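You operate a simulated robot arm through the tools that you are given. There is no shell and no other tool.

You are at the controls of a simulated robot arm. One attempt, no reset.

TASK
Put things in order on the top of the bottle bench. At the end: the black corner guard stands where the green filter stood; the silver steel weight stands where the silver tin (marked "DEFOAMER") stood; the silver tin stands on top of the clear measuring jug; the green filter stands where the silver steel weight stood; whatever was shut is shut again. Leave all else as you found it, and nothing knocked over.

Only the result counts: the job must be done as asked and must still hold three seconds after the hand-in. Knocking over, shifting, dropping, spilling or breaking anything else fails it.

THE ROBOT
A 7-joint arm with a two-finger parallel gripper, fixed in place. Base frame: the origin is at the foot of the arm, x ahead of it, y to its left, z up; the work surface is at about z = 900. Readings come in mm, degrees, newtons and seconds.
With the tool pointing down near the work surface it reaches from about 300 to 680 mm from the base axis. Its first joint turns from -66.0 to 66.0 degrees. Payload 1.57 kg.
The TCP is the grasp point between the finger pads, 30 mm short of the fingertips. In the tool frame z runs along the fingers and y along their closing line. The gripper opens to 110 mm. The fingers are 24 mm wide and 12 mm thick; the gripper's body (48 by 112 mm) begins 78 mm behind the TCP.
Orientation is that of the tool frame in the base frame, as a unit quaternion [w, x, y, z]. With the fingers straight down and closing along the base's y, the tool's x points along the base's -x, its y along +y and its z along -z.

THE INTERFACE
- The arm moves only by the tool servo_tool. Its argument "targets" is a list of rows, each a list of 6 numbers: the shift along the base's x, y, z in mm, then the turn, a rotation vector about the base's x, y, z in degrees. In form: [[tx, ty, tz, wx, wy, wz], ...]. A call has 1 to 20 rows; each row is the pose to reach, as a shift and turn from the pose commanded when the call began. "grip" is the opening, from 0 (shut) to 1 (fully open), set as the call begins (left out, the last holds). Rows are played at 5 a second. More than 50 mm and 8.6 degrees between two rows, or a gripper value outside its range, and nothing of the call is played. A pose out of reach is approached as far as the arm can. The call stops where the force on the tool passes 40 N (or 10 N more than at its start, if that is more) or the arm is blocked; 0.2 s more then pass. The fingers move at their own pace (about 108 mm/s each) and stop on an object; they squeeze with about 29 N. The grip force told is the motor's: it shows also when the fingers shut on nothing. Time passes only in rows, and 0.2 s behind the last, so rows that repeat a pose let the fingers close. It gives the time, the measured TCP pose, the force on the tool (base axes), the opening and the grip force at its end, in the units of the frame above (readings bear some noise), with the torque about the TCP (base axes, N m) and any sound that the robot's microphone picked up, and new pictures: "pictures" is both (left out), scene, wrist or none.
- Cameras (640 x 400 px; columns grow to the right, rows downward): "scene" is fixed at [159.2, -381.7, 1415.6]; the picture's right is [0.84, -0.54, 0.00], its down [-0.25, -0.39, -0.89] and it looks along [0.48, 0.75, -0.46] (base axes); focal length 336 px, centre (320, 200). "wrist" rides on the gripper at [70, 16, -141] in the tool frame; the picture's right is [-0.23, 0.97, 0.00], its down [-0.86, -0.20, -0.48] and it looks along [-0.47, -0.11, 0.88] (tool axes); focal length 222 px, centre (320, 200). There is no depth. A picture from a camera that has moved, and an enlarged one, comes with that camera's place and axes in the base frame and with its lens.
- zoom(camera, box): a new picture of the part [left, top, right, bottom] of that camera's present view, enlarged. No time passes.
- sign_off(): hands the job in; it is judged then, once.

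Nothing tells you positions but the pictures and the camera data. Unless the task says otherwise, let go and move clear before handing in.

The tools are called after "Request:" as a command line: name --pt "numbers of a row" for each row, then --argument value for the rest, lists and objects as JSON in quotes. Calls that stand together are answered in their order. servo_tool: Moves the arm, as the interface text tells. Its arguments: {"type":"object","properties":{"targets":{"type":"array","items":{"type":"array","items":{"type":"number"}}},"grip":{"type":"number"},"pictures":{"type":"string","enum":["both","scene","wrist","none"]}},"required":["targets"]} The other tools are called the same way: zoom (camera, box) takes an enlarged picture of a part of a camera's view; sign_off () hands the job in.

At the start:

```text
time: 0.0
ee_pos: [410.3, 117.1, 1233.1]
tool_rot: [-0.001, 0.001, 1.0, 0.0]
force: [-0.6, -0.1, -0.6]
wrist_torque: [-0.04, 0.03, -0.01]
gripper_width: 109.9
grasp_force: 0.0
```

scene: 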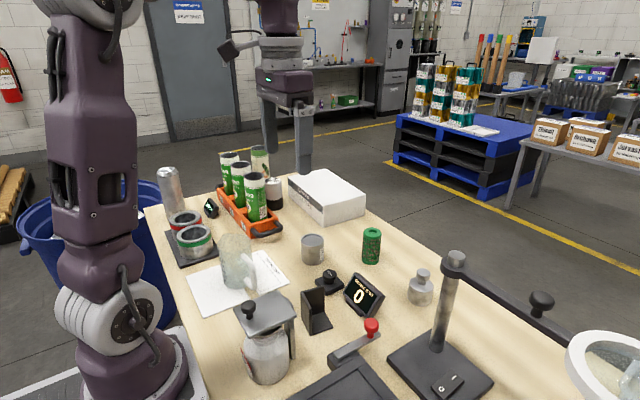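
wrist: 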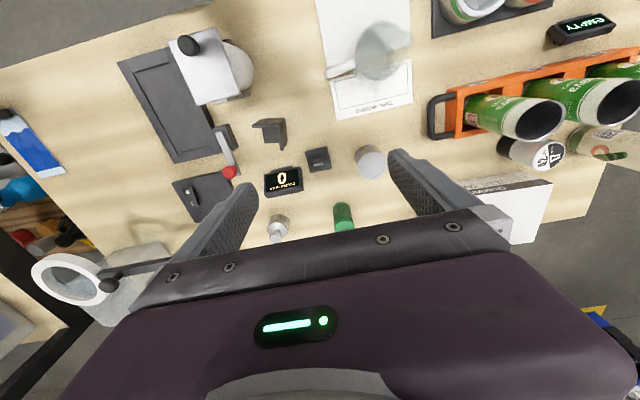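

I see a bench with a measuring jug, a silver tin, a green filter, a steel weight, a black corner guard, a counter display and other things. I will zoom in first to place the objects.

Request:
zoom --camera "scene" --box '[280, 200, 460, 340]'

Request:
zoom --camera "scene" --box '[160, 130, 340, 270]'

Request:
zoom --camera "scene" --box '[180, 270, 420, 400]'

Request:
zoom --camera "wrist" --box '[160, 0, 420, 250]'

```text
2.86 times, centred on (370, 270) of scene
camera zoom: at [159.2, -381.7, 1415.6], right [0.84, -0.54, 0.0], down [-0.25, -0.39, -0.89], along [0.48, 0.75, -0.46], focal length 959 px, centre (177, 0)
```

zoom: 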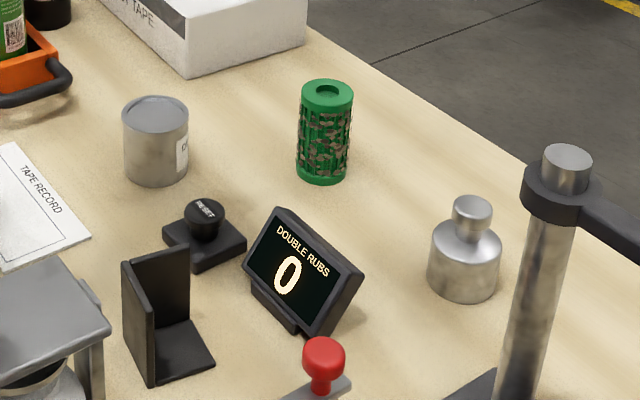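

```text
2.86 times, centred on (250, 200) of scene
camera zoom: at [159.2, -381.7, 1415.6], right [0.84, -0.54, 0.0], down [-0.25, -0.39, -0.89], along [0.48, 0.75, -0.46], focal length 959 px, centre (520, 200)
```

zoom: 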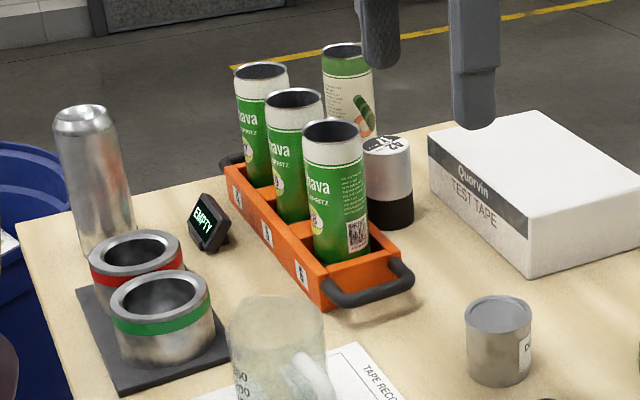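

```text
2.67 times, centred on (300, 335) of scene
camera zoom: at [159.2, -381.7, 1415.6], right [0.84, -0.54, 0.0], down [-0.25, -0.39, -0.89], along [0.48, 0.75, -0.46], focal length 895 px, centre (373, -160)
```

zoom: 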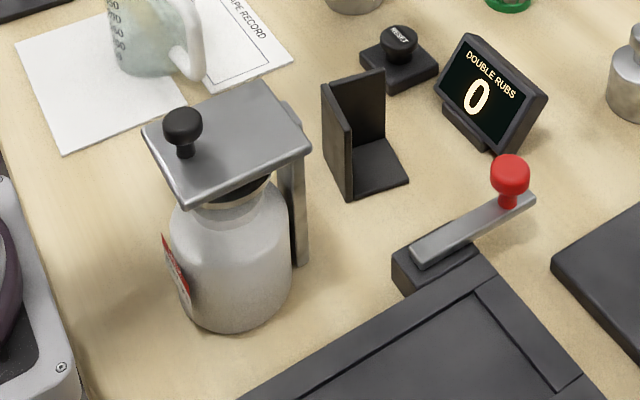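

```text
1.60 times, centred on (290, 125) of wrist
camera zoom: at [340.0, 133.0, 1373.0], right [0.23, 0.97, 0.0], down [0.86, -0.2, 0.48], along [0.47, -0.11, -0.88], focal length 355 px, centre (368, 320)
```

zoom: 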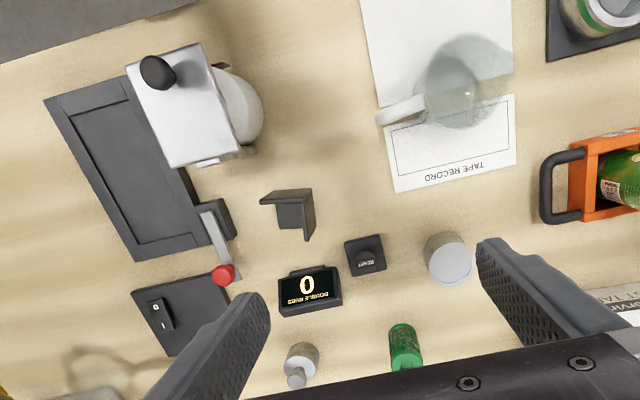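

The tin, filter and weight look to be at roughly (505,193), (626,113) and (633,-40), from first estimates. I will look closer at the jug and the corner guard before moving.

Request:
zoom --camera "scene" --box '[200, 215, 290, 305]'

Request:
zoom --camera "wrist" --box '[310, 0, 430, 120]'

Request:
zoom --camera "scene" --box '[290, 275, 350, 345]'

Request:
zoom --camera "wrist" --box '[230, 100, 310, 180]'

```text
4.44 times, centred on (245, 260) of scene
camera zoom: at [159.2, -381.7, 1415.6], right [0.84, -0.54, 0.0], down [-0.25, -0.39, -0.89], along [0.48, 0.75, -0.46], focal length 1492 px, centre (653, -67)
```

zoom: 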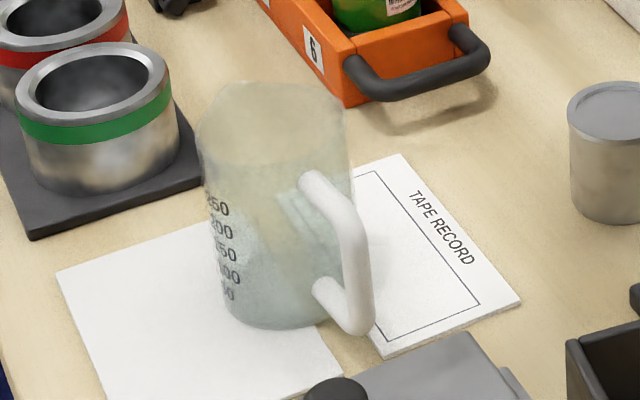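

```text
3.33 times, centred on (370, 60) of wrist
camera zoom: at [340.0, 133.0, 1373.0], right [0.23, 0.97, 0.0], down [0.86, -0.2, 0.48], along [0.47, -0.11, -0.88], focal length 740 px, centre (153, 667)
```

zoom: 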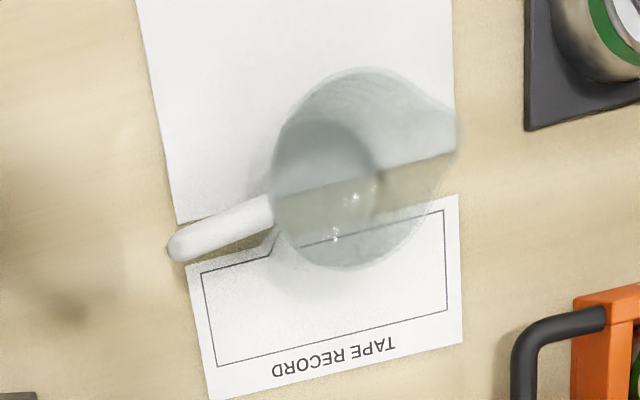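

```text
5.71 times, centred on (320, 310) of scene
camera zoom: at [159.2, -381.7, 1415.6], right [0.84, -0.54, 0.0], down [-0.25, -0.39, -0.89], along [0.48, 0.75, -0.46], focal length 1918 px, centre (320, -429)
```

zoom: 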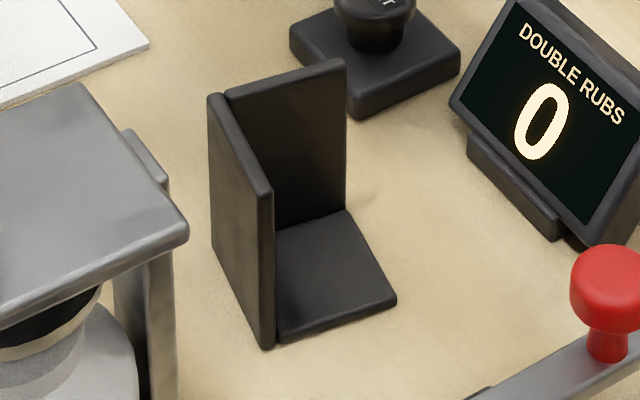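

```text
5.00 times, centred on (270, 140) of wrist
camera zoom: at [340.0, 133.0, 1373.0], right [0.23, 0.97, 0.0], down [0.86, -0.2, 0.48], along [0.47, -0.11, -0.88], focal length 1111 px, centre (570, 500)
```

zoom: 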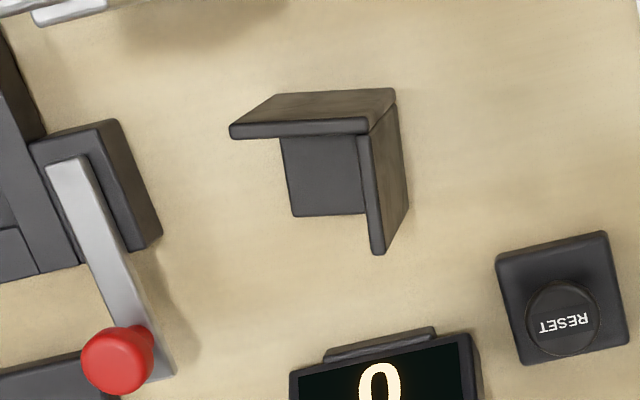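

The jug is around (320,215) with its top near z≈1015. I'll move the wrist camera to look down at the jug more closely, staying high.

Request:
servo_tool --pt "-20 28 -18 0 0 0" --pt "-40 55 -35 0 0 0" --pt "-60 83 -53 0 0 0" --pt "-60 83 -53 0 0 0" --pictures "both"

```text
time: 1.0
ee_pos: [349.9, 200.0, 1180.6]
tool_rot: [0.0, 0.0, 1.0, 0.0]
force: [0.3, -0.1, 0.0]
wrist_torque: [0.02, -0.02, -0.01]
gripper_width: 110.1
grasp_force: 0.0
camera wrist: at [279.7, 215.3, 1321.0], right [0.23, 0.97, 0.0], down [0.86, -0.2, 0.48], along [0.47, -0.11, -0.88], focal length 222 px, centre (320, 200)
```

scene: 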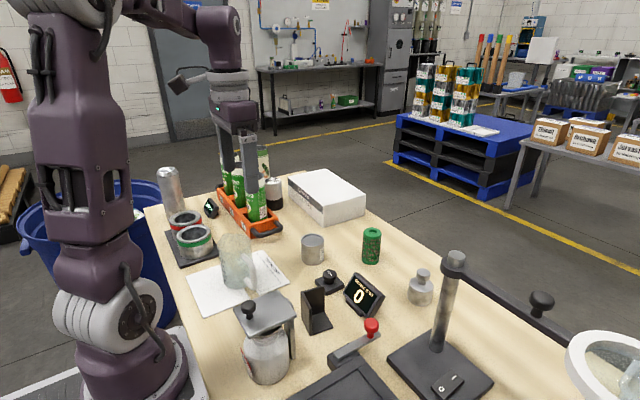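
wrist: 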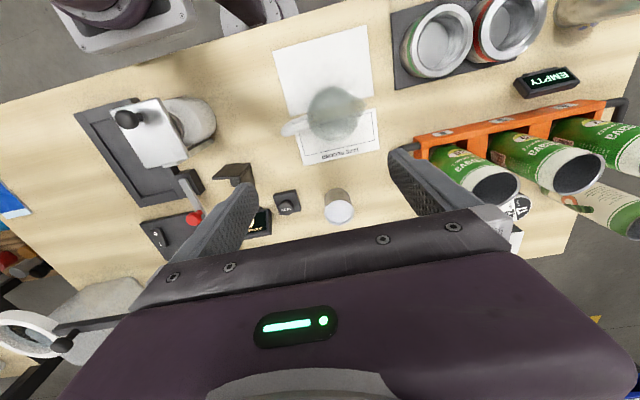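

Request:
zoom --camera "wrist" --box '[270, 70, 390, 170]'

Request:
zoom --camera "wrist" --box '[200, 140, 380, 260]'

```text
4.00 times, centred on (330, 120) of wrist
camera zoom: at [279.7, 215.3, 1321.0], right [0.23, 0.97, 0.0], down [0.86, -0.2, 0.48], along [0.47, -0.11, -0.88], focal length 888 px, centre (280, 520)
```

zoom: 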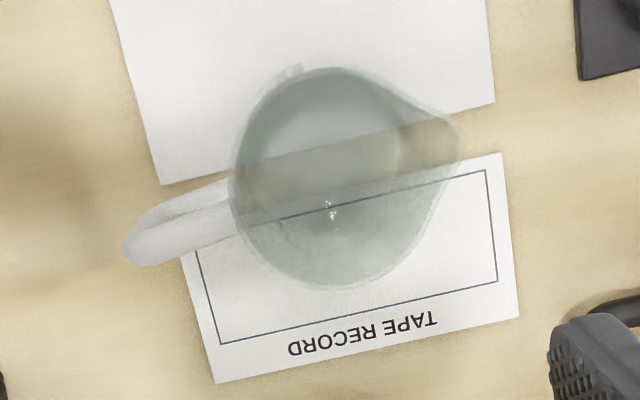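

```text
3.33 times, centred on (290, 200) of wrist
camera zoom: at [279.7, 215.3, 1321.0], right [0.23, 0.97, 0.0], down [0.86, -0.2, 0.48], along [0.47, -0.11, -0.88], focal length 740 px, centre (420, 200)
```

zoom: 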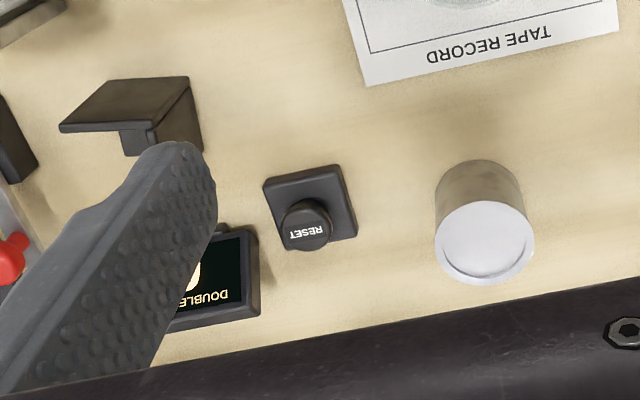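

The jug mouth looks about 66–70 mm wide and the tin about 57 mm, so I need to know whether the jug is open at the top. I'll go lower for a closer look, keeping the fingertips above it.

Request:
servo_tool --pt "-8 0 -33 0 0 0" --pt "-16 0 -66 0 0 0" --pt "-20 0 -95 0 0 0" --pt "-20 0 -95 0 0 0" --pictures "wrist"

Request:
zoom --camera "wrist" --box '[270, 80, 390, 180]'

Request:
zoom --camera "scene" --box '[210, 225, 265, 300]'

```text
time: 2.0
ee_pos: [329.8, 200.0, 1085.9]
tool_rot: [0.0, -0.001, 1.0, 0.0]
force: [-0.5, 0.3, -0.5]
wrist_torque: [-0.01, 0.0, -0.03]
gripper_width: 109.8
grasp_force: 0.2
camera wrist: at [261.1, 216.4, 1225.3], right [0.23, 0.97, 0.0], down [0.86, -0.2, 0.48], along [0.47, -0.11, -0.88], focal length 222 px, centre (320, 200)
```

wrist: 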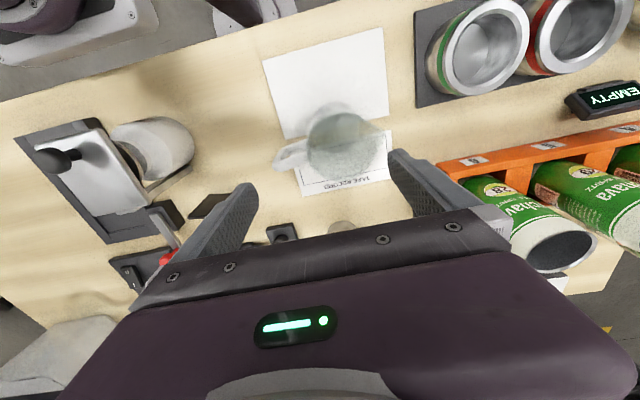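

```text
4.00 times, centred on (330, 130) of wrist
camera zoom: at [261.1, 216.4, 1225.3], right [0.23, 0.97, 0.0], down [0.86, -0.2, 0.48], along [0.47, -0.11, -0.88], focal length 888 px, centre (280, 480)
```

zoom: 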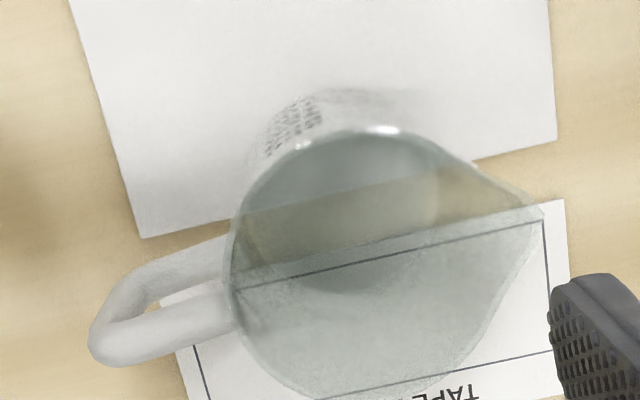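

```text
5.33 times, centred on (238, 262) of scene
camera zoom: at [159.2, -381.7, 1415.6], right [0.84, -0.54, 0.0], down [-0.25, -0.39, -0.89], along [0.48, 0.75, -0.46], focal length 1790 px, centre (760, -133)
```

zoom: 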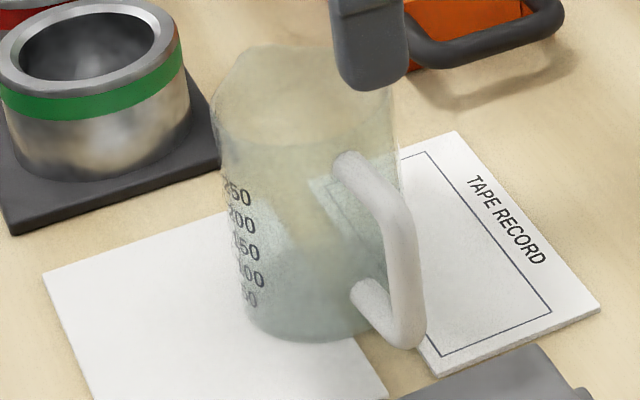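

The jug looks like an open clear beaker with a spout toward +y, a handle toward -y and a rim roughly 65–70 mm wide, centred near (326,221). I'll survey the tin and its neighbours closely next.

Request:
servo_tool --pt "20 0 10 0 0 0" --pt "60 -5 10 0 0 0" --pt "100 -10 5 0 0 0" --pt "125 -10 -5 0 0 0" --pt "125 -10 -5 0 0 0" --pictures "wrist"

Request:
zoom --camera "wrist" --box '[260, 100, 420, 220]'

```text
time: 3.2
ee_pos: [454.5, 190.9, 1079.5]
tool_rot: [0.001, -0.001, 1.0, 0.0]
force: [0.0, 0.7, 0.5]
wrist_torque: [0.02, 0.0, -0.01]
gripper_width: 110.1
grasp_force: 0.1
camera wrist: at [384.8, 206.7, 1219.3], right [0.23, 0.97, 0.0], down [0.86, -0.2, 0.48], along [0.47, -0.11, -0.88], focal length 222 px, centre (320, 200)
```

wrist: 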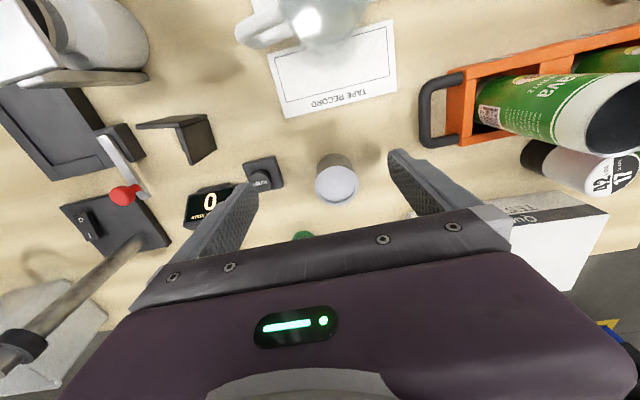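

```text
3.33 times, centred on (340, 160) of wrist
camera zoom: at [384.8, 206.7, 1219.3], right [0.23, 0.97, 0.0], down [0.86, -0.2, 0.48], along [0.47, -0.11, -0.88], focal length 740 px, centre (253, 333)
```

zoom: 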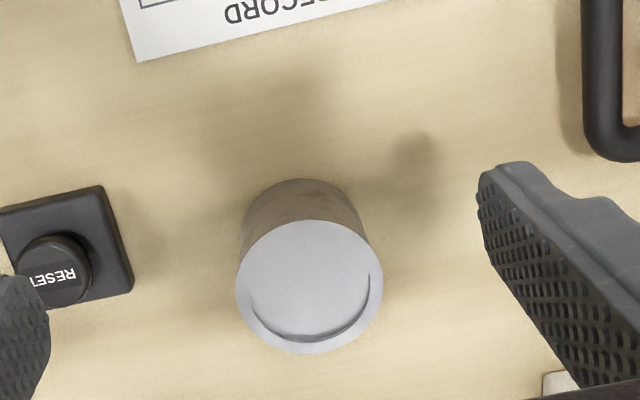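

The tin is at about (510,200), height ~58–60 mm. Next I move over the green filter, at a safe height, to measure it.

Request:
servo_tool --pt "40 -25 15 0 0 0" --pt "80 -50 15 0 0 0" --pt "120 -70 15 0 0 0" --pt "140 -80 10 0 0 0" --pt "140 -80 10 0 0 0" --pictures "wrist"

Request:
zoom --camera "wrist" --box '[250, 100, 410, 220]'

```text
time: 4.4
ee_pos: [596.8, 109.9, 1089.1]
tool_rot: [0.0, 0.0, 1.0, 0.0]
force: [-0.1, 0.0, -0.1]
wrist_torque: [0.02, 0.03, 0.02]
gripper_width: 109.9
grasp_force: 0.1
camera wrist: at [526.9, 126.2, 1230.6], right [0.23, 0.97, 0.0], down [0.86, -0.2, 0.48], along [0.47, -0.11, -0.88], focal length 222 px, centre (320, 200)
```

wrist: 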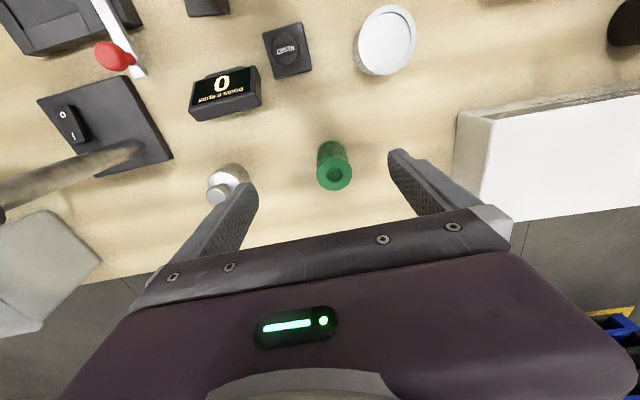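

```text
3.33 times, centred on (330, 160) of wrist
camera zoom: at [526.9, 126.2, 1230.6], right [0.23, 0.97, 0.0], down [0.86, -0.2, 0.48], along [0.47, -0.11, -0.88], focal length 740 px, centre (287, 333)
```

zoom: 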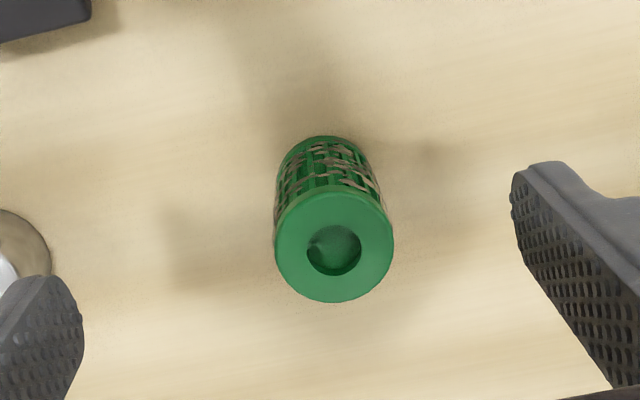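

The filter is at about (628.7,119), diameter ~43 mm, height ~82 mm. Next the steel weight.

Request:
servo_tool --pt "0 -40 10 0 0 0" --pt "0 -80 20 0 0 0" --pt "0 -120 20 0 0 0" --pt "2 -150 10 0 0 0" --pt "2 -150 10 0 0 0" --pictures "both"

Request:
zoom --camera "wrist" --box '[250, 100, 410, 220]'

```text
time: 5.6
ee_pos: [597.4, -43.0, 1100.3]
tool_rot: [0.0, -0.002, 1.0, 0.0]
force: [-0.4, 0.3, -0.6]
wrist_torque: [0.01, -0.01, 0.01]
gripper_width: 110.0
grasp_force: 0.0
camera wrist: at [528.0, -27.0, 1239.8], right [0.23, 0.97, 0.0], down [0.86, -0.2, 0.48], along [0.47, -0.11, -0.88], focal length 222 px, centre (320, 200)
```

scene: 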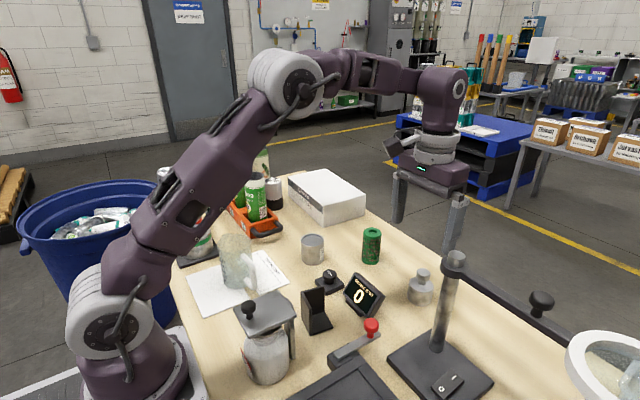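
wrist: 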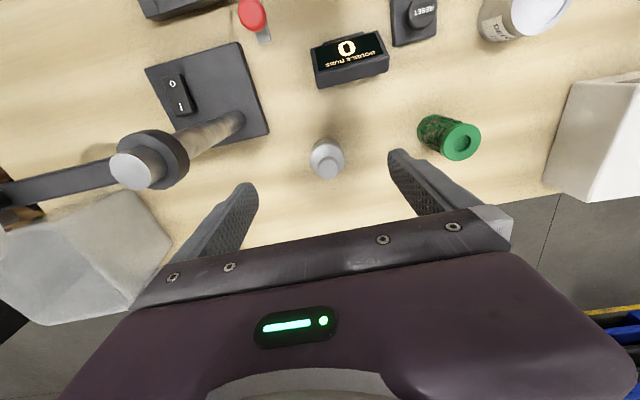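

```text
3.33 times, centred on (330, 160) of wrist
camera zoom: at [528.0, -27.0, 1239.8], right [0.23, 0.97, 0.0], down [0.86, -0.2, 0.48], along [0.47, -0.11, -0.88], focal length 740 px, centre (287, 333)
```

zoom: 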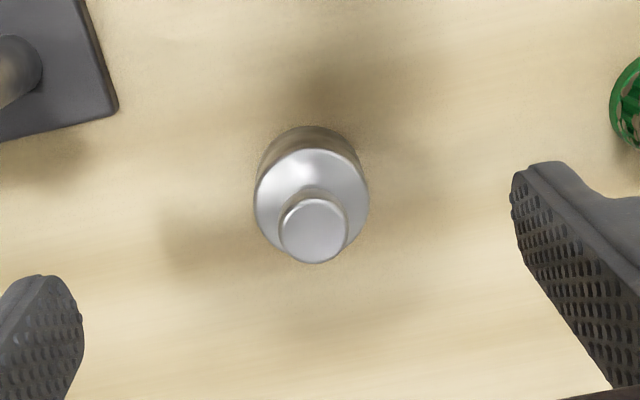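

The weight is at about (630,-41), body diameter ~49 mm, knob ~27 mm. Now to look at the corner guard near (411,17).

Request:
servo_tool --pt "-35 15 5 0 0 0" --pt "-75 30 5 0 0 0" --pt "-115 45 5 0 0 0" --pt "-155 58 5 0 0 0" --pt "-195 58 5 0 0 0" --pt "-205 58 0 0 0 0" --pt "-205 58 0 0 0 0" --pictures "both"

Request:
zoom --camera "wrist" --box '[250, 80, 410, 200]'

```text
time: 7.2
ee_pos: [390.9, 16.4, 1098.9]
tool_rot: [0.0, -0.001, 1.0, 0.001]
force: [-0.4, -0.1, 0.1]
wrist_torque: [-0.01, -0.02, 0.01]
gripper_width: 110.0
grasp_force: 0.0
camera wrist: at [321.1, 32.6, 1238.7], right [0.23, 0.97, 0.0], down [0.86, -0.2, 0.48], along [0.47, -0.11, -0.88], focal length 222 px, centre (320, 200)
```

scene: 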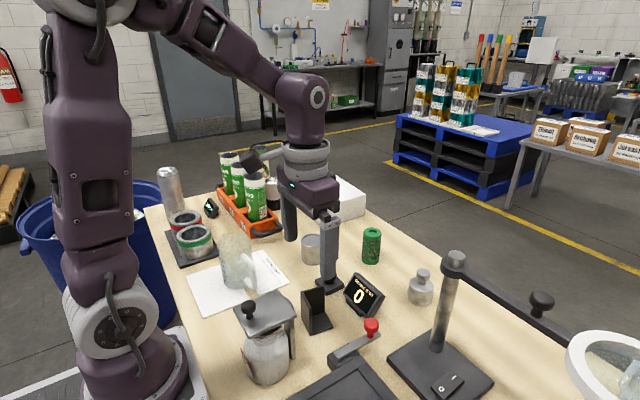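
wrist: 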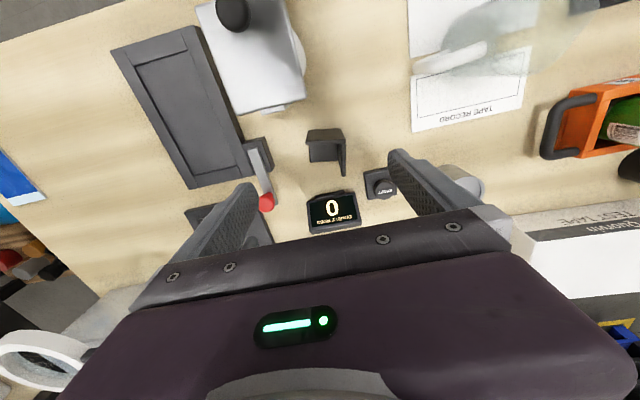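

```text
3.33 times, centred on (330, 140) of wrist
camera zoom: at [321.1, 32.6, 1238.7], right [0.23, 0.97, 0.0], down [0.86, -0.2, 0.48], along [0.47, -0.11, -0.88], focal length 740 px, centre (287, 400)
```

zoom: 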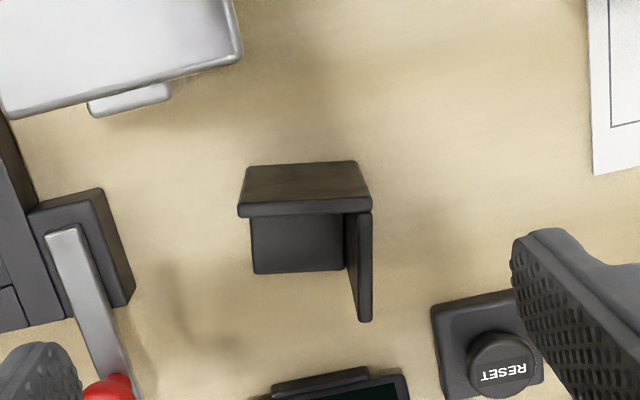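

The guard is a three-plate corner about 48 mm square, ~70 mm tall and turned ~13°, with its centre near (410,18). Now the tin: I'll go above it with the fingers partly closed, then check the alignment.

Request:
servo_tool --pt "25 40 0 0 0 0" --pt "50 80 0 0 0 0" --pt "75 120 0 0 0 0" --pt "100 160 0 0 0 0" --pt "119 184 -10 0 0 0" --pt "119 184 -49 0 0 0" --pt "119 184 -49 0 0 0" --pt "119 184 -49 0 0 0" --grip 0.78 --pictures "both"

```text
time: 9.0
ee_pos: [510.8, 201.3, 1050.5]
tool_rot: [0.001, 0.0, 1.0, 0.0]
force: [0.6, -0.2, 0.0]
wrist_torque: [-0.02, 0.04, 0.0]
gripper_width: 85.8
grasp_force: 0.0
camera wrist: at [441.4, 217.5, 1190.3], right [0.23, 0.97, 0.0], down [0.86, -0.2, 0.48], along [0.47, -0.11, -0.88], focal length 222 px, centre (320, 200)
```

scene: 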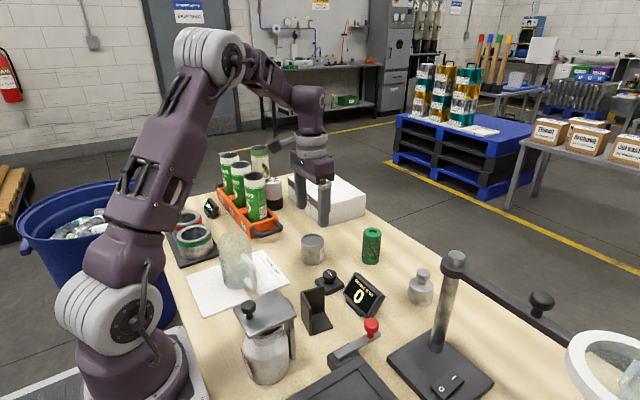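
wrist: 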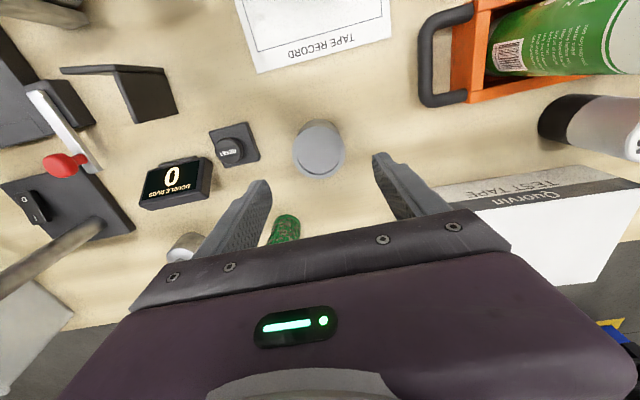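

The fingers are straddling the tin from above. I'll zoom to confirm the centre before lowering.

Request:
zoom --camera "wrist" --box '[240, 90, 400, 210]'

Request:
zoom --camera "scene" --box '[260, 140, 380, 280]'

```text
3.33 times, centred on (320, 150) of wrist
camera zoom: at [441.4, 217.5, 1190.3], right [0.23, 0.97, 0.0], down [0.86, -0.2, 0.48], along [0.47, -0.11, -0.88], focal length 740 px, centre (320, 367)
```

zoom: 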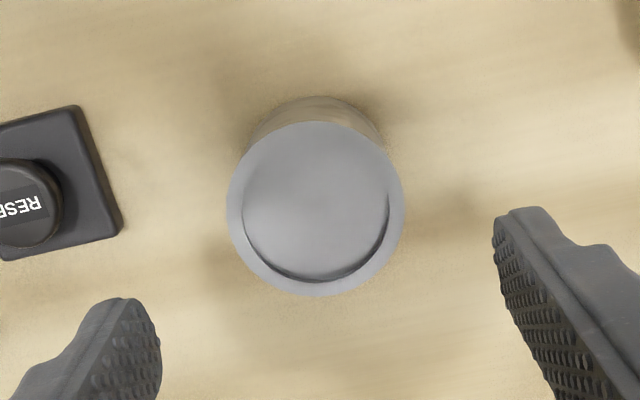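

```text
2.86 times, centred on (320, 210) of scene
camera zoom: at [159.2, -381.7, 1415.6], right [0.84, -0.54, 0.0], down [-0.25, -0.39, -0.89], along [0.48, 0.75, -0.46], focal length 959 px, centre (320, 171)
```

zoom: 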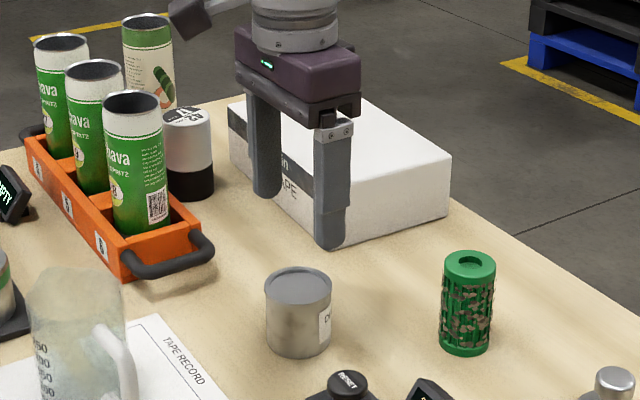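

The tin's centre is (509,200.4). I'll shift slightly, descend to TCP z≈945, then close.

Request:
servo_tool --pt "-1.5 -0.9 -35 0 0 0" --pt "-1.5 -0.9 -70 0 0 0" --pt "-1.5 -0.9 -95 0 0 0" --pt "-1.5 -0.9 -105 0 0 0" --pt "-1.5 -0.9 -105 0 0 0" --pictures "both"

```text
time: 10.2
ee_pos: [509.4, 200.6, 945.7]
tool_rot: [0.0, -0.001, 1.0, -0.001]
force: [0.3, 0.5, 0.1]
wrist_torque: [0.01, 0.02, 0.02]
gripper_width: 85.7
grasp_force: 0.0
camera wrist: at [440.0, 216.4, 1086.0], right [0.23, 0.97, 0.0], down [0.86, -0.2, 0.48], along [0.47, -0.11, -0.88], focal length 222 px, centre (320, 200)
```

scene: 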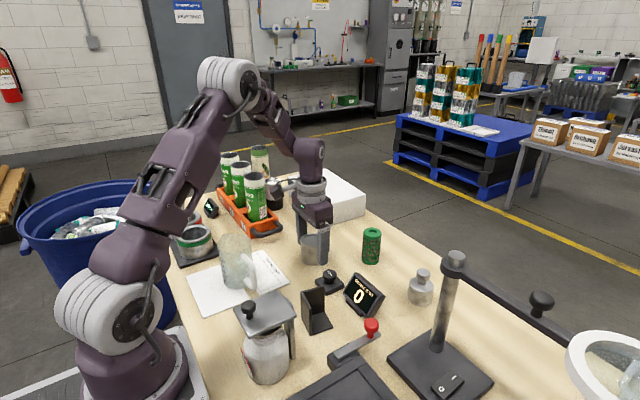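
wrist: 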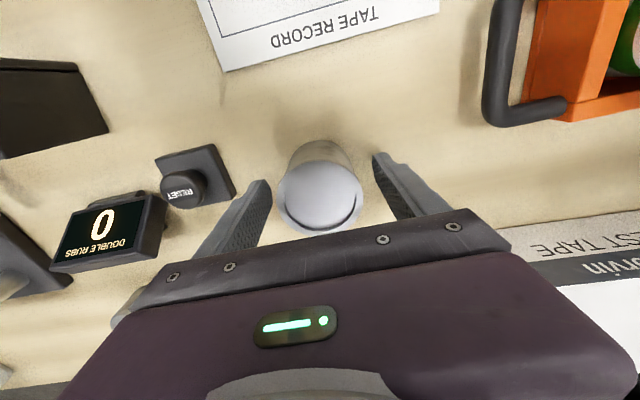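

The fingers are on either side of the tin without contact. I'll close now.

Request:
servo_tool --pt "0 0 0 0 0 0" --pt "0 0 0 0 0 0" --pt "0 0 0 0 0 0" --pt "0 0 0 0 0 0" --grip 0 --pictures "wrist"

```text
time: 11.2
ee_pos: [508.9, 200.8, 945.9]
tool_rot: [0.0, 0.0, 1.0, 0.0]
force: [0.4, 0.5, -0.1]
wrist_torque: [-0.05, 0.03, 0.0]
gripper_width: 56.3
grasp_force: 28.5
camera wrist: at [440.0, 216.4, 1086.2], right [0.23, 0.97, 0.0], down [0.86, -0.2, 0.48], along [0.47, -0.11, -0.88], focal length 222 px, centre (320, 200)
```

wrist: 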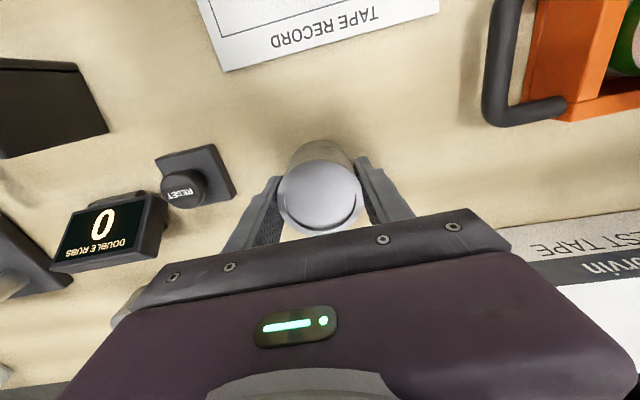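

The tin is gripped at 56.3 mm. I'll lift it gently and check the load.

Request:
servo_tool --pt "0 0 5 0 0 0" --pt "0 0 15 0 0 0" --pt "0 0 40 0 0 0" --pt "0 0 80 0 0 0" --pt "0 0 120 0 0 0" --pt "0 0 155 0 0 0" --pt "0 0 155 0 0 0" --pictures "both"

```text
time: 12.8
ee_pos: [510.2, 202.2, 1103.5]
tool_rot: [0.0, 0.0, 1.0, 0.0]
force: [-0.3, 0.5, -1.6]
wrist_torque: [0.0, -0.01, -0.03]
gripper_width: 56.3
grasp_force: 29.0
camera wrist: at [440.5, 217.9, 1243.1], right [0.23, 0.97, 0.0], down [0.86, -0.2, 0.48], along [0.47, -0.11, -0.88], focal length 222 px, centre (320, 200)
```

scene: 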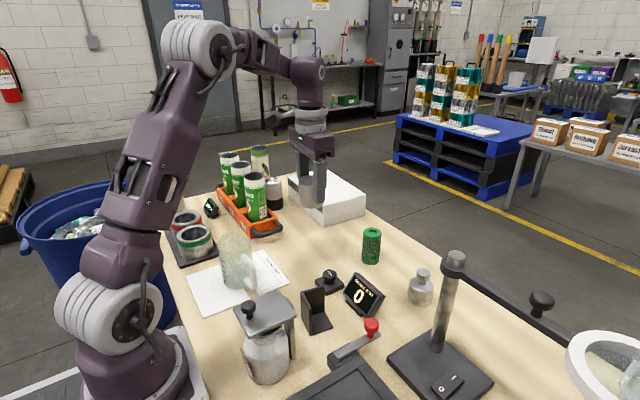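
wrist: 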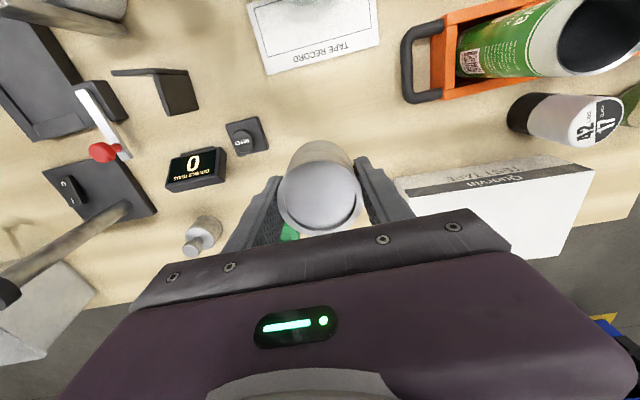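

The tin lifts cleanly (~0.17 kg). Now I carry it at height to above the jug.

Request:
servo_tool --pt "-40 4 5 0 0 0" --pt "-85 8 5 0 0 0" --pt "-130 12 5 0 0 0" --pt "-165 16 5 0 0 0" --pt "-184 17 0 0 0 0" --pt "-184 17 -15 0 0 0" --pt "-184 17 -15 0 0 0" --pictures "both"

Request:
zoom --camera "scene" --box '[190, 180, 290, 300]'

Request:
zoom --camera "wrist" --box '[240, 60, 400, 240]'

```text
time: 14.4
ee_pos: [325.9, 217.4, 1087.2]
tool_rot: [-0.001, 0.001, 1.0, 0.0]
force: [0.0, -0.2, -0.8]
wrist_torque: [0.02, 0.0, 0.02]
gripper_width: 56.1
grasp_force: 29.0
camera wrist: at [256.6, 234.1, 1227.2], right [0.23, 0.97, 0.0], down [0.86, -0.2, 0.48], along [0.47, -0.11, -0.88], focal length 222 px, centre (320, 200)
```

scene: 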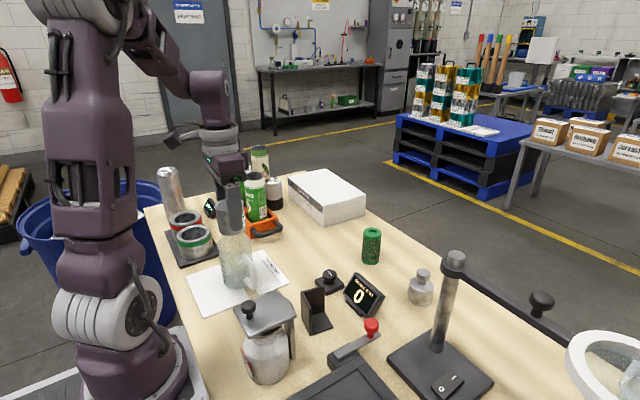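
wrist: 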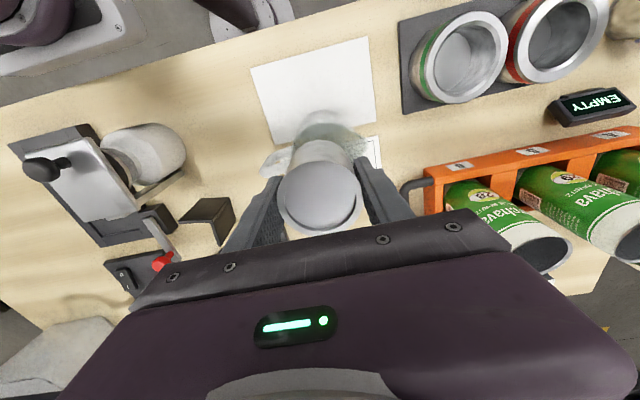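

```text
3.33 times, centred on (240, 240) of scene
camera zoom: at [159.2, -381.7, 1415.6], right [0.84, -0.54, 0.0], down [-0.25, -0.39, -0.89], along [0.48, 0.75, -0.46], focal length 1119 px, centre (587, 67)
```

zoom: 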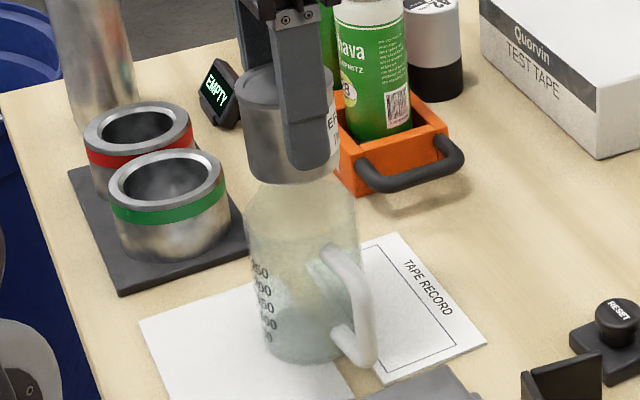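

```text
2.22 times, centred on (320, 150) of wrist
camera zoom: at [256.6, 234.1, 1227.2], right [0.23, 0.97, 0.0], down [0.86, -0.2, 0.48], along [0.47, -0.11, -0.88], focal length 494 px, centre (320, 311)
```

zoom: 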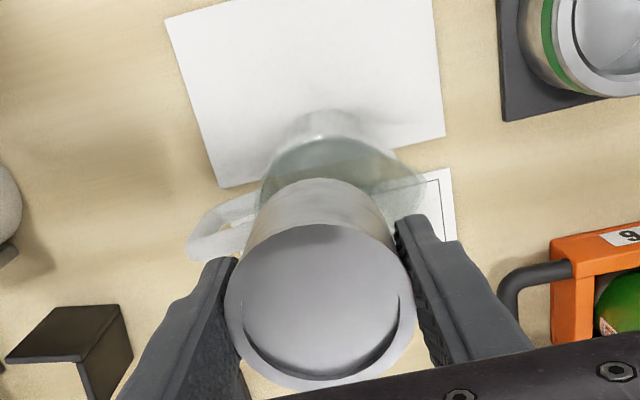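

The rim looks to be centred at about (328.5,222.8), ~71 mm across at z≈997. I'll centre the tin over it and lower to just above the rim.

Request:
servo_tool --pt "2.6 5.4 -10 0 0 0" --pt "2.6 5.4 -25 0 0 0" --pt "2.6 5.4 -35 0 0 0" --pt "2.6 5.4 -35 0 0 0" --pictures "both"

Request:
zoom --camera "scene" --box '[200, 200, 280, 300]'

Request:
zoom --camera "wrist" --box '[240, 60, 400, 240]'

```text
time: 15.4
ee_pos: [327.7, 224.1, 1051.0]
tool_rot: [0.0, 0.0, 1.0, 0.0]
force: [0.8, -0.6, -0.8]
wrist_torque: [-0.01, -0.01, 0.01]
gripper_width: 56.1
grasp_force: 29.3
camera wrist: at [257.9, 239.6, 1191.0], right [0.23, 0.97, 0.0], down [0.86, -0.2, 0.48], along [0.47, -0.11, -0.88], focal length 222 px, centre (320, 200)
```

scene: 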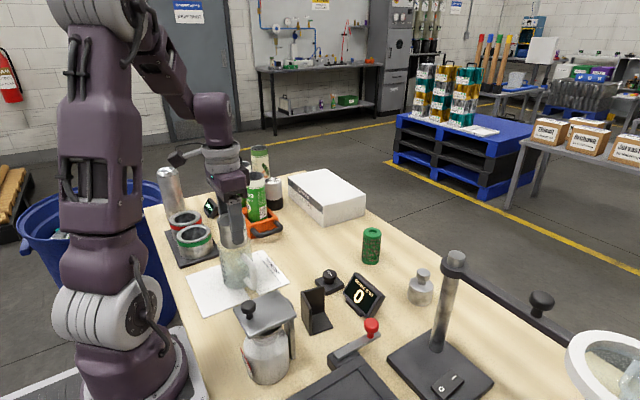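
wrist: 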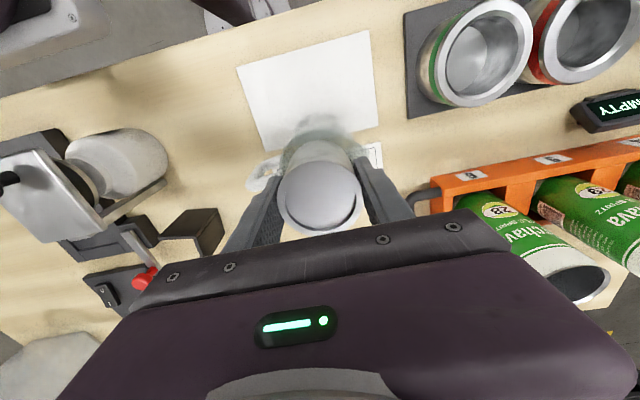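

```text
4.00 times, centred on (240, 250) of scene
camera zoom: at [159.2, -381.7, 1415.6], right [0.84, -0.54, 0.0], down [-0.25, -0.39, -0.89], along [0.48, 0.75, -0.46], focal length 1343 px, centre (640, 0)
```

zoom: 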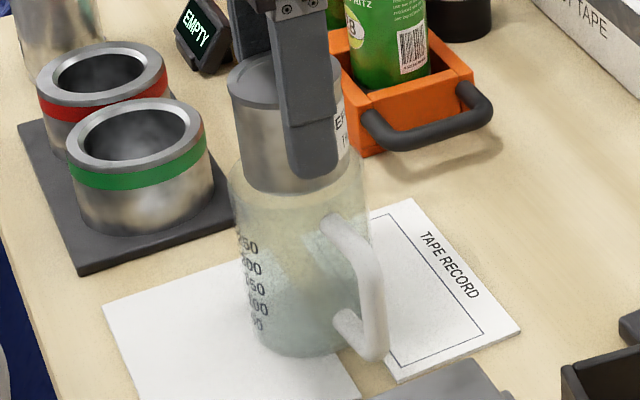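

```text
2.22 times, centred on (320, 150) of wrist
camera zoom: at [257.9, 239.6, 1191.0], right [0.23, 0.97, 0.0], down [0.86, -0.2, 0.48], along [0.47, -0.11, -0.88], focal length 494 px, centre (320, 311)
```

zoom: 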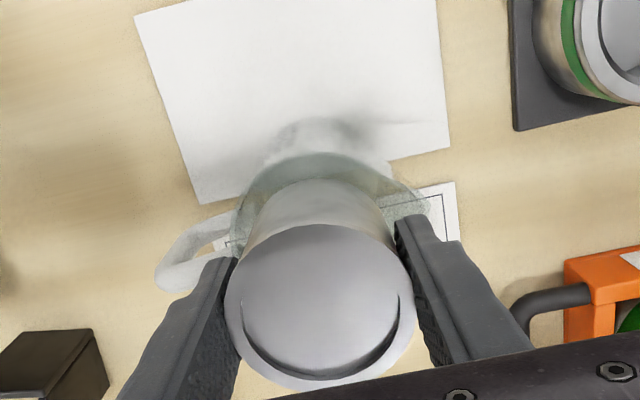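

The tin bottom is about 5–8 mm above the rim. I'll lower in small steps and watch the force.

Request:
servo_tool --pt "0 -1 -3 0 0 0" --pt "0 -1 -5 0 0 0" --pt "0 -1 -6.5 0 0 0" --pt "0 -1 -8 0 0 0" --pictures "none"

```text
time: 16.4
ee_pos: [327.6, 222.5, 1044.3]
tool_rot: [0.0, -0.001, 1.0, 0.001]
force: [0.7, 2.4, 19.8]
wrist_torque: [0.11, -0.07, -0.02]
gripper_width: 56.2
grasp_force: 29.6
```

Contact came at tin-bottom z≈998.5 with the force centred near the tin's middle, so the jug supports it. I'll ease the push off slightly and look.

Request:
servo_tool --pt "0 0 0.9 0 0 0" --pt "0 0 0.9 0 0 0" --pictures "both"

Request:
zoom --camera "scene" --box '[200, 200, 280, 300]'

Request:
zoom --camera "wrist" --box '[240, 60, 400, 240]'

```text
time: 17.0
ee_pos: [328.7, 221.6, 1043.9]
tool_rot: [-0.001, 0.0, 1.0, -0.001]
force: [0.8, 0.0, 0.9]
wrist_torque: [0.01, -0.12, 0.0]
gripper_width: 56.2
grasp_force: 28.9
camera wrist: at [258.3, 238.1, 1184.0], right [0.23, 0.97, 0.0], down [0.86, -0.2, 0.48], along [0.46, -0.11, -0.88], focal length 222 px, centre (320, 200)
```

scene: 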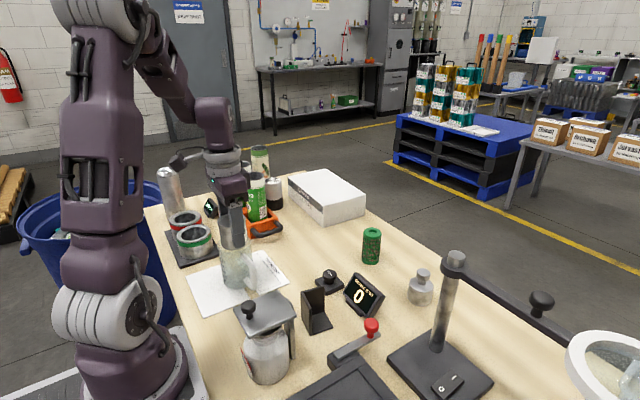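
wrist: 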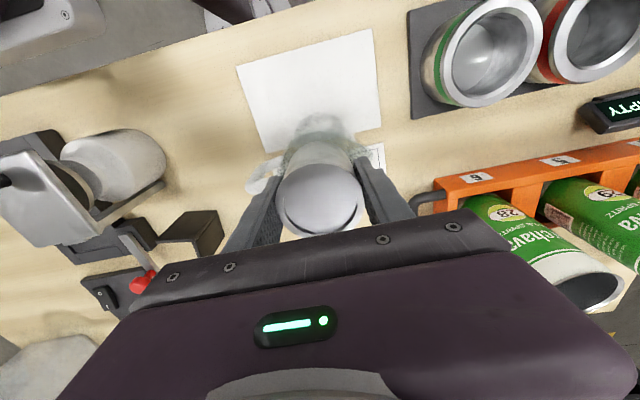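

```text
4.00 times, centred on (240, 250) of scene
camera zoom: at [159.2, -381.7, 1415.6], right [0.84, -0.54, 0.0], down [-0.25, -0.39, -0.89], along [0.48, 0.75, -0.46], focal length 1343 px, centre (640, 0)
```

zoom: 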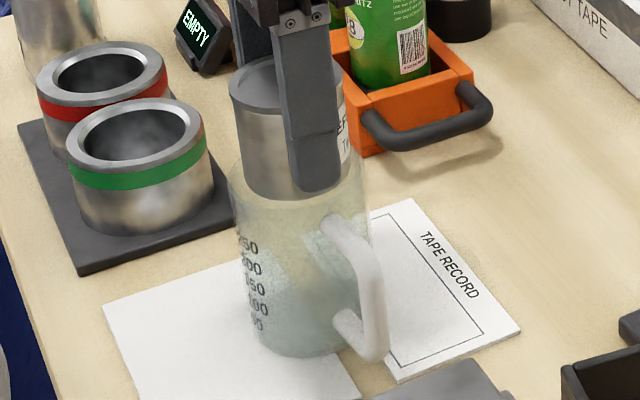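

```text
2.22 times, centred on (320, 150) of wrist
camera zoom: at [258.3, 238.1, 1184.0], right [0.23, 0.97, 0.0], down [0.86, -0.2, 0.48], along [0.46, -0.11, -0.88], focal length 494 px, centre (320, 311)
```

zoom: 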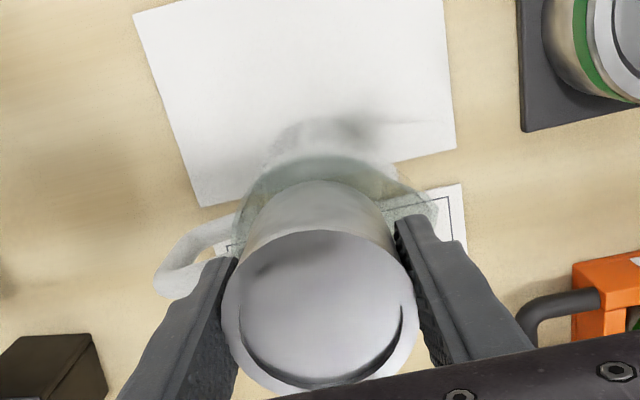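

The tin sits right at the jug top with almost no load. I'll open the fingers a little and let it settle.

Request:
servo_tool --pt "0 0 -0.3 0 0 0" --pt "0 0 -0.3 0 0 0" --pt "0 0 -0.3 0 0 0" --grip 0.68 --pictures "both"

Request:
zoom --camera "scene" --box '[200, 200, 280, 300]'

Request:
zoom --camera "wrist" --box '[240, 60, 400, 240]'

```text
time: 17.8
ee_pos: [327.4, 222.1, 1044.3]
tool_rot: [0.0, 0.0, 1.0, 0.0]
force: [0.4, 0.7, 0.0]
wrist_torque: [-0.03, 0.0, 0.01]
gripper_width: 74.9
grasp_force: 0.1
camera wrist: at [258.2, 238.2, 1183.8], right [0.23, 0.97, 0.0], down [0.86, -0.2, 0.48], along [0.47, -0.11, -0.88], focal length 222 px, centre (320, 200)
```

scene: 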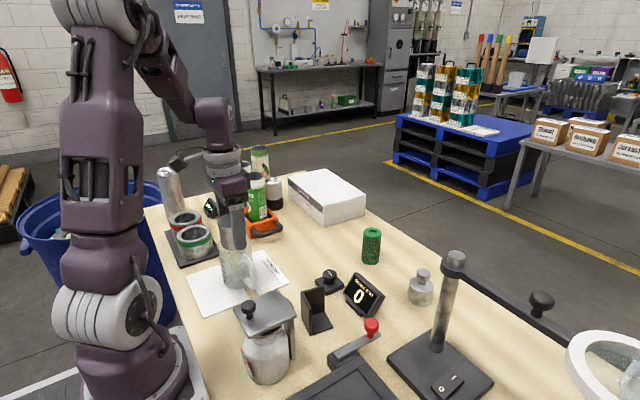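
wrist: 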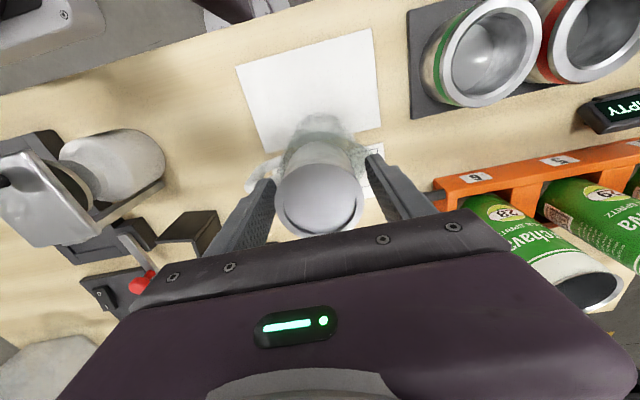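

```text
4.00 times, centred on (240, 250) of scene
camera zoom: at [159.2, -381.7, 1415.6], right [0.84, -0.54, 0.0], down [-0.25, -0.39, -0.89], along [0.48, 0.75, -0.46], focal length 1343 px, centre (640, 0)
```

zoom: 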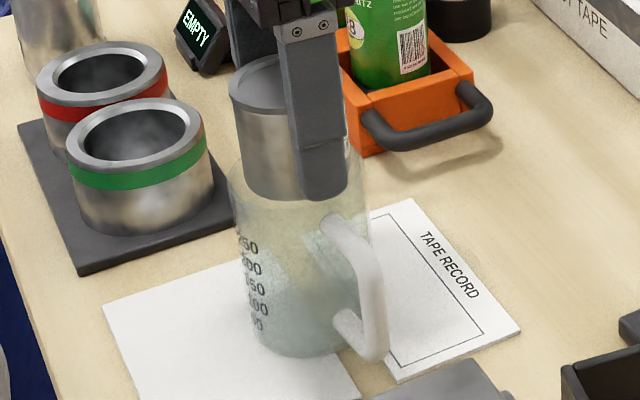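

```text
2.22 times, centred on (320, 150) of wrist
camera zoom: at [258.2, 238.2, 1183.8], right [0.23, 0.97, 0.0], down [0.86, -0.2, 0.48], along [0.47, -0.11, -0.88], focal length 494 px, centre (320, 311)
```

zoom: 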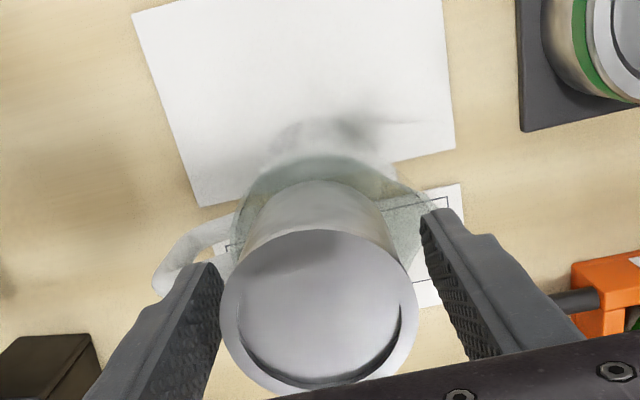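

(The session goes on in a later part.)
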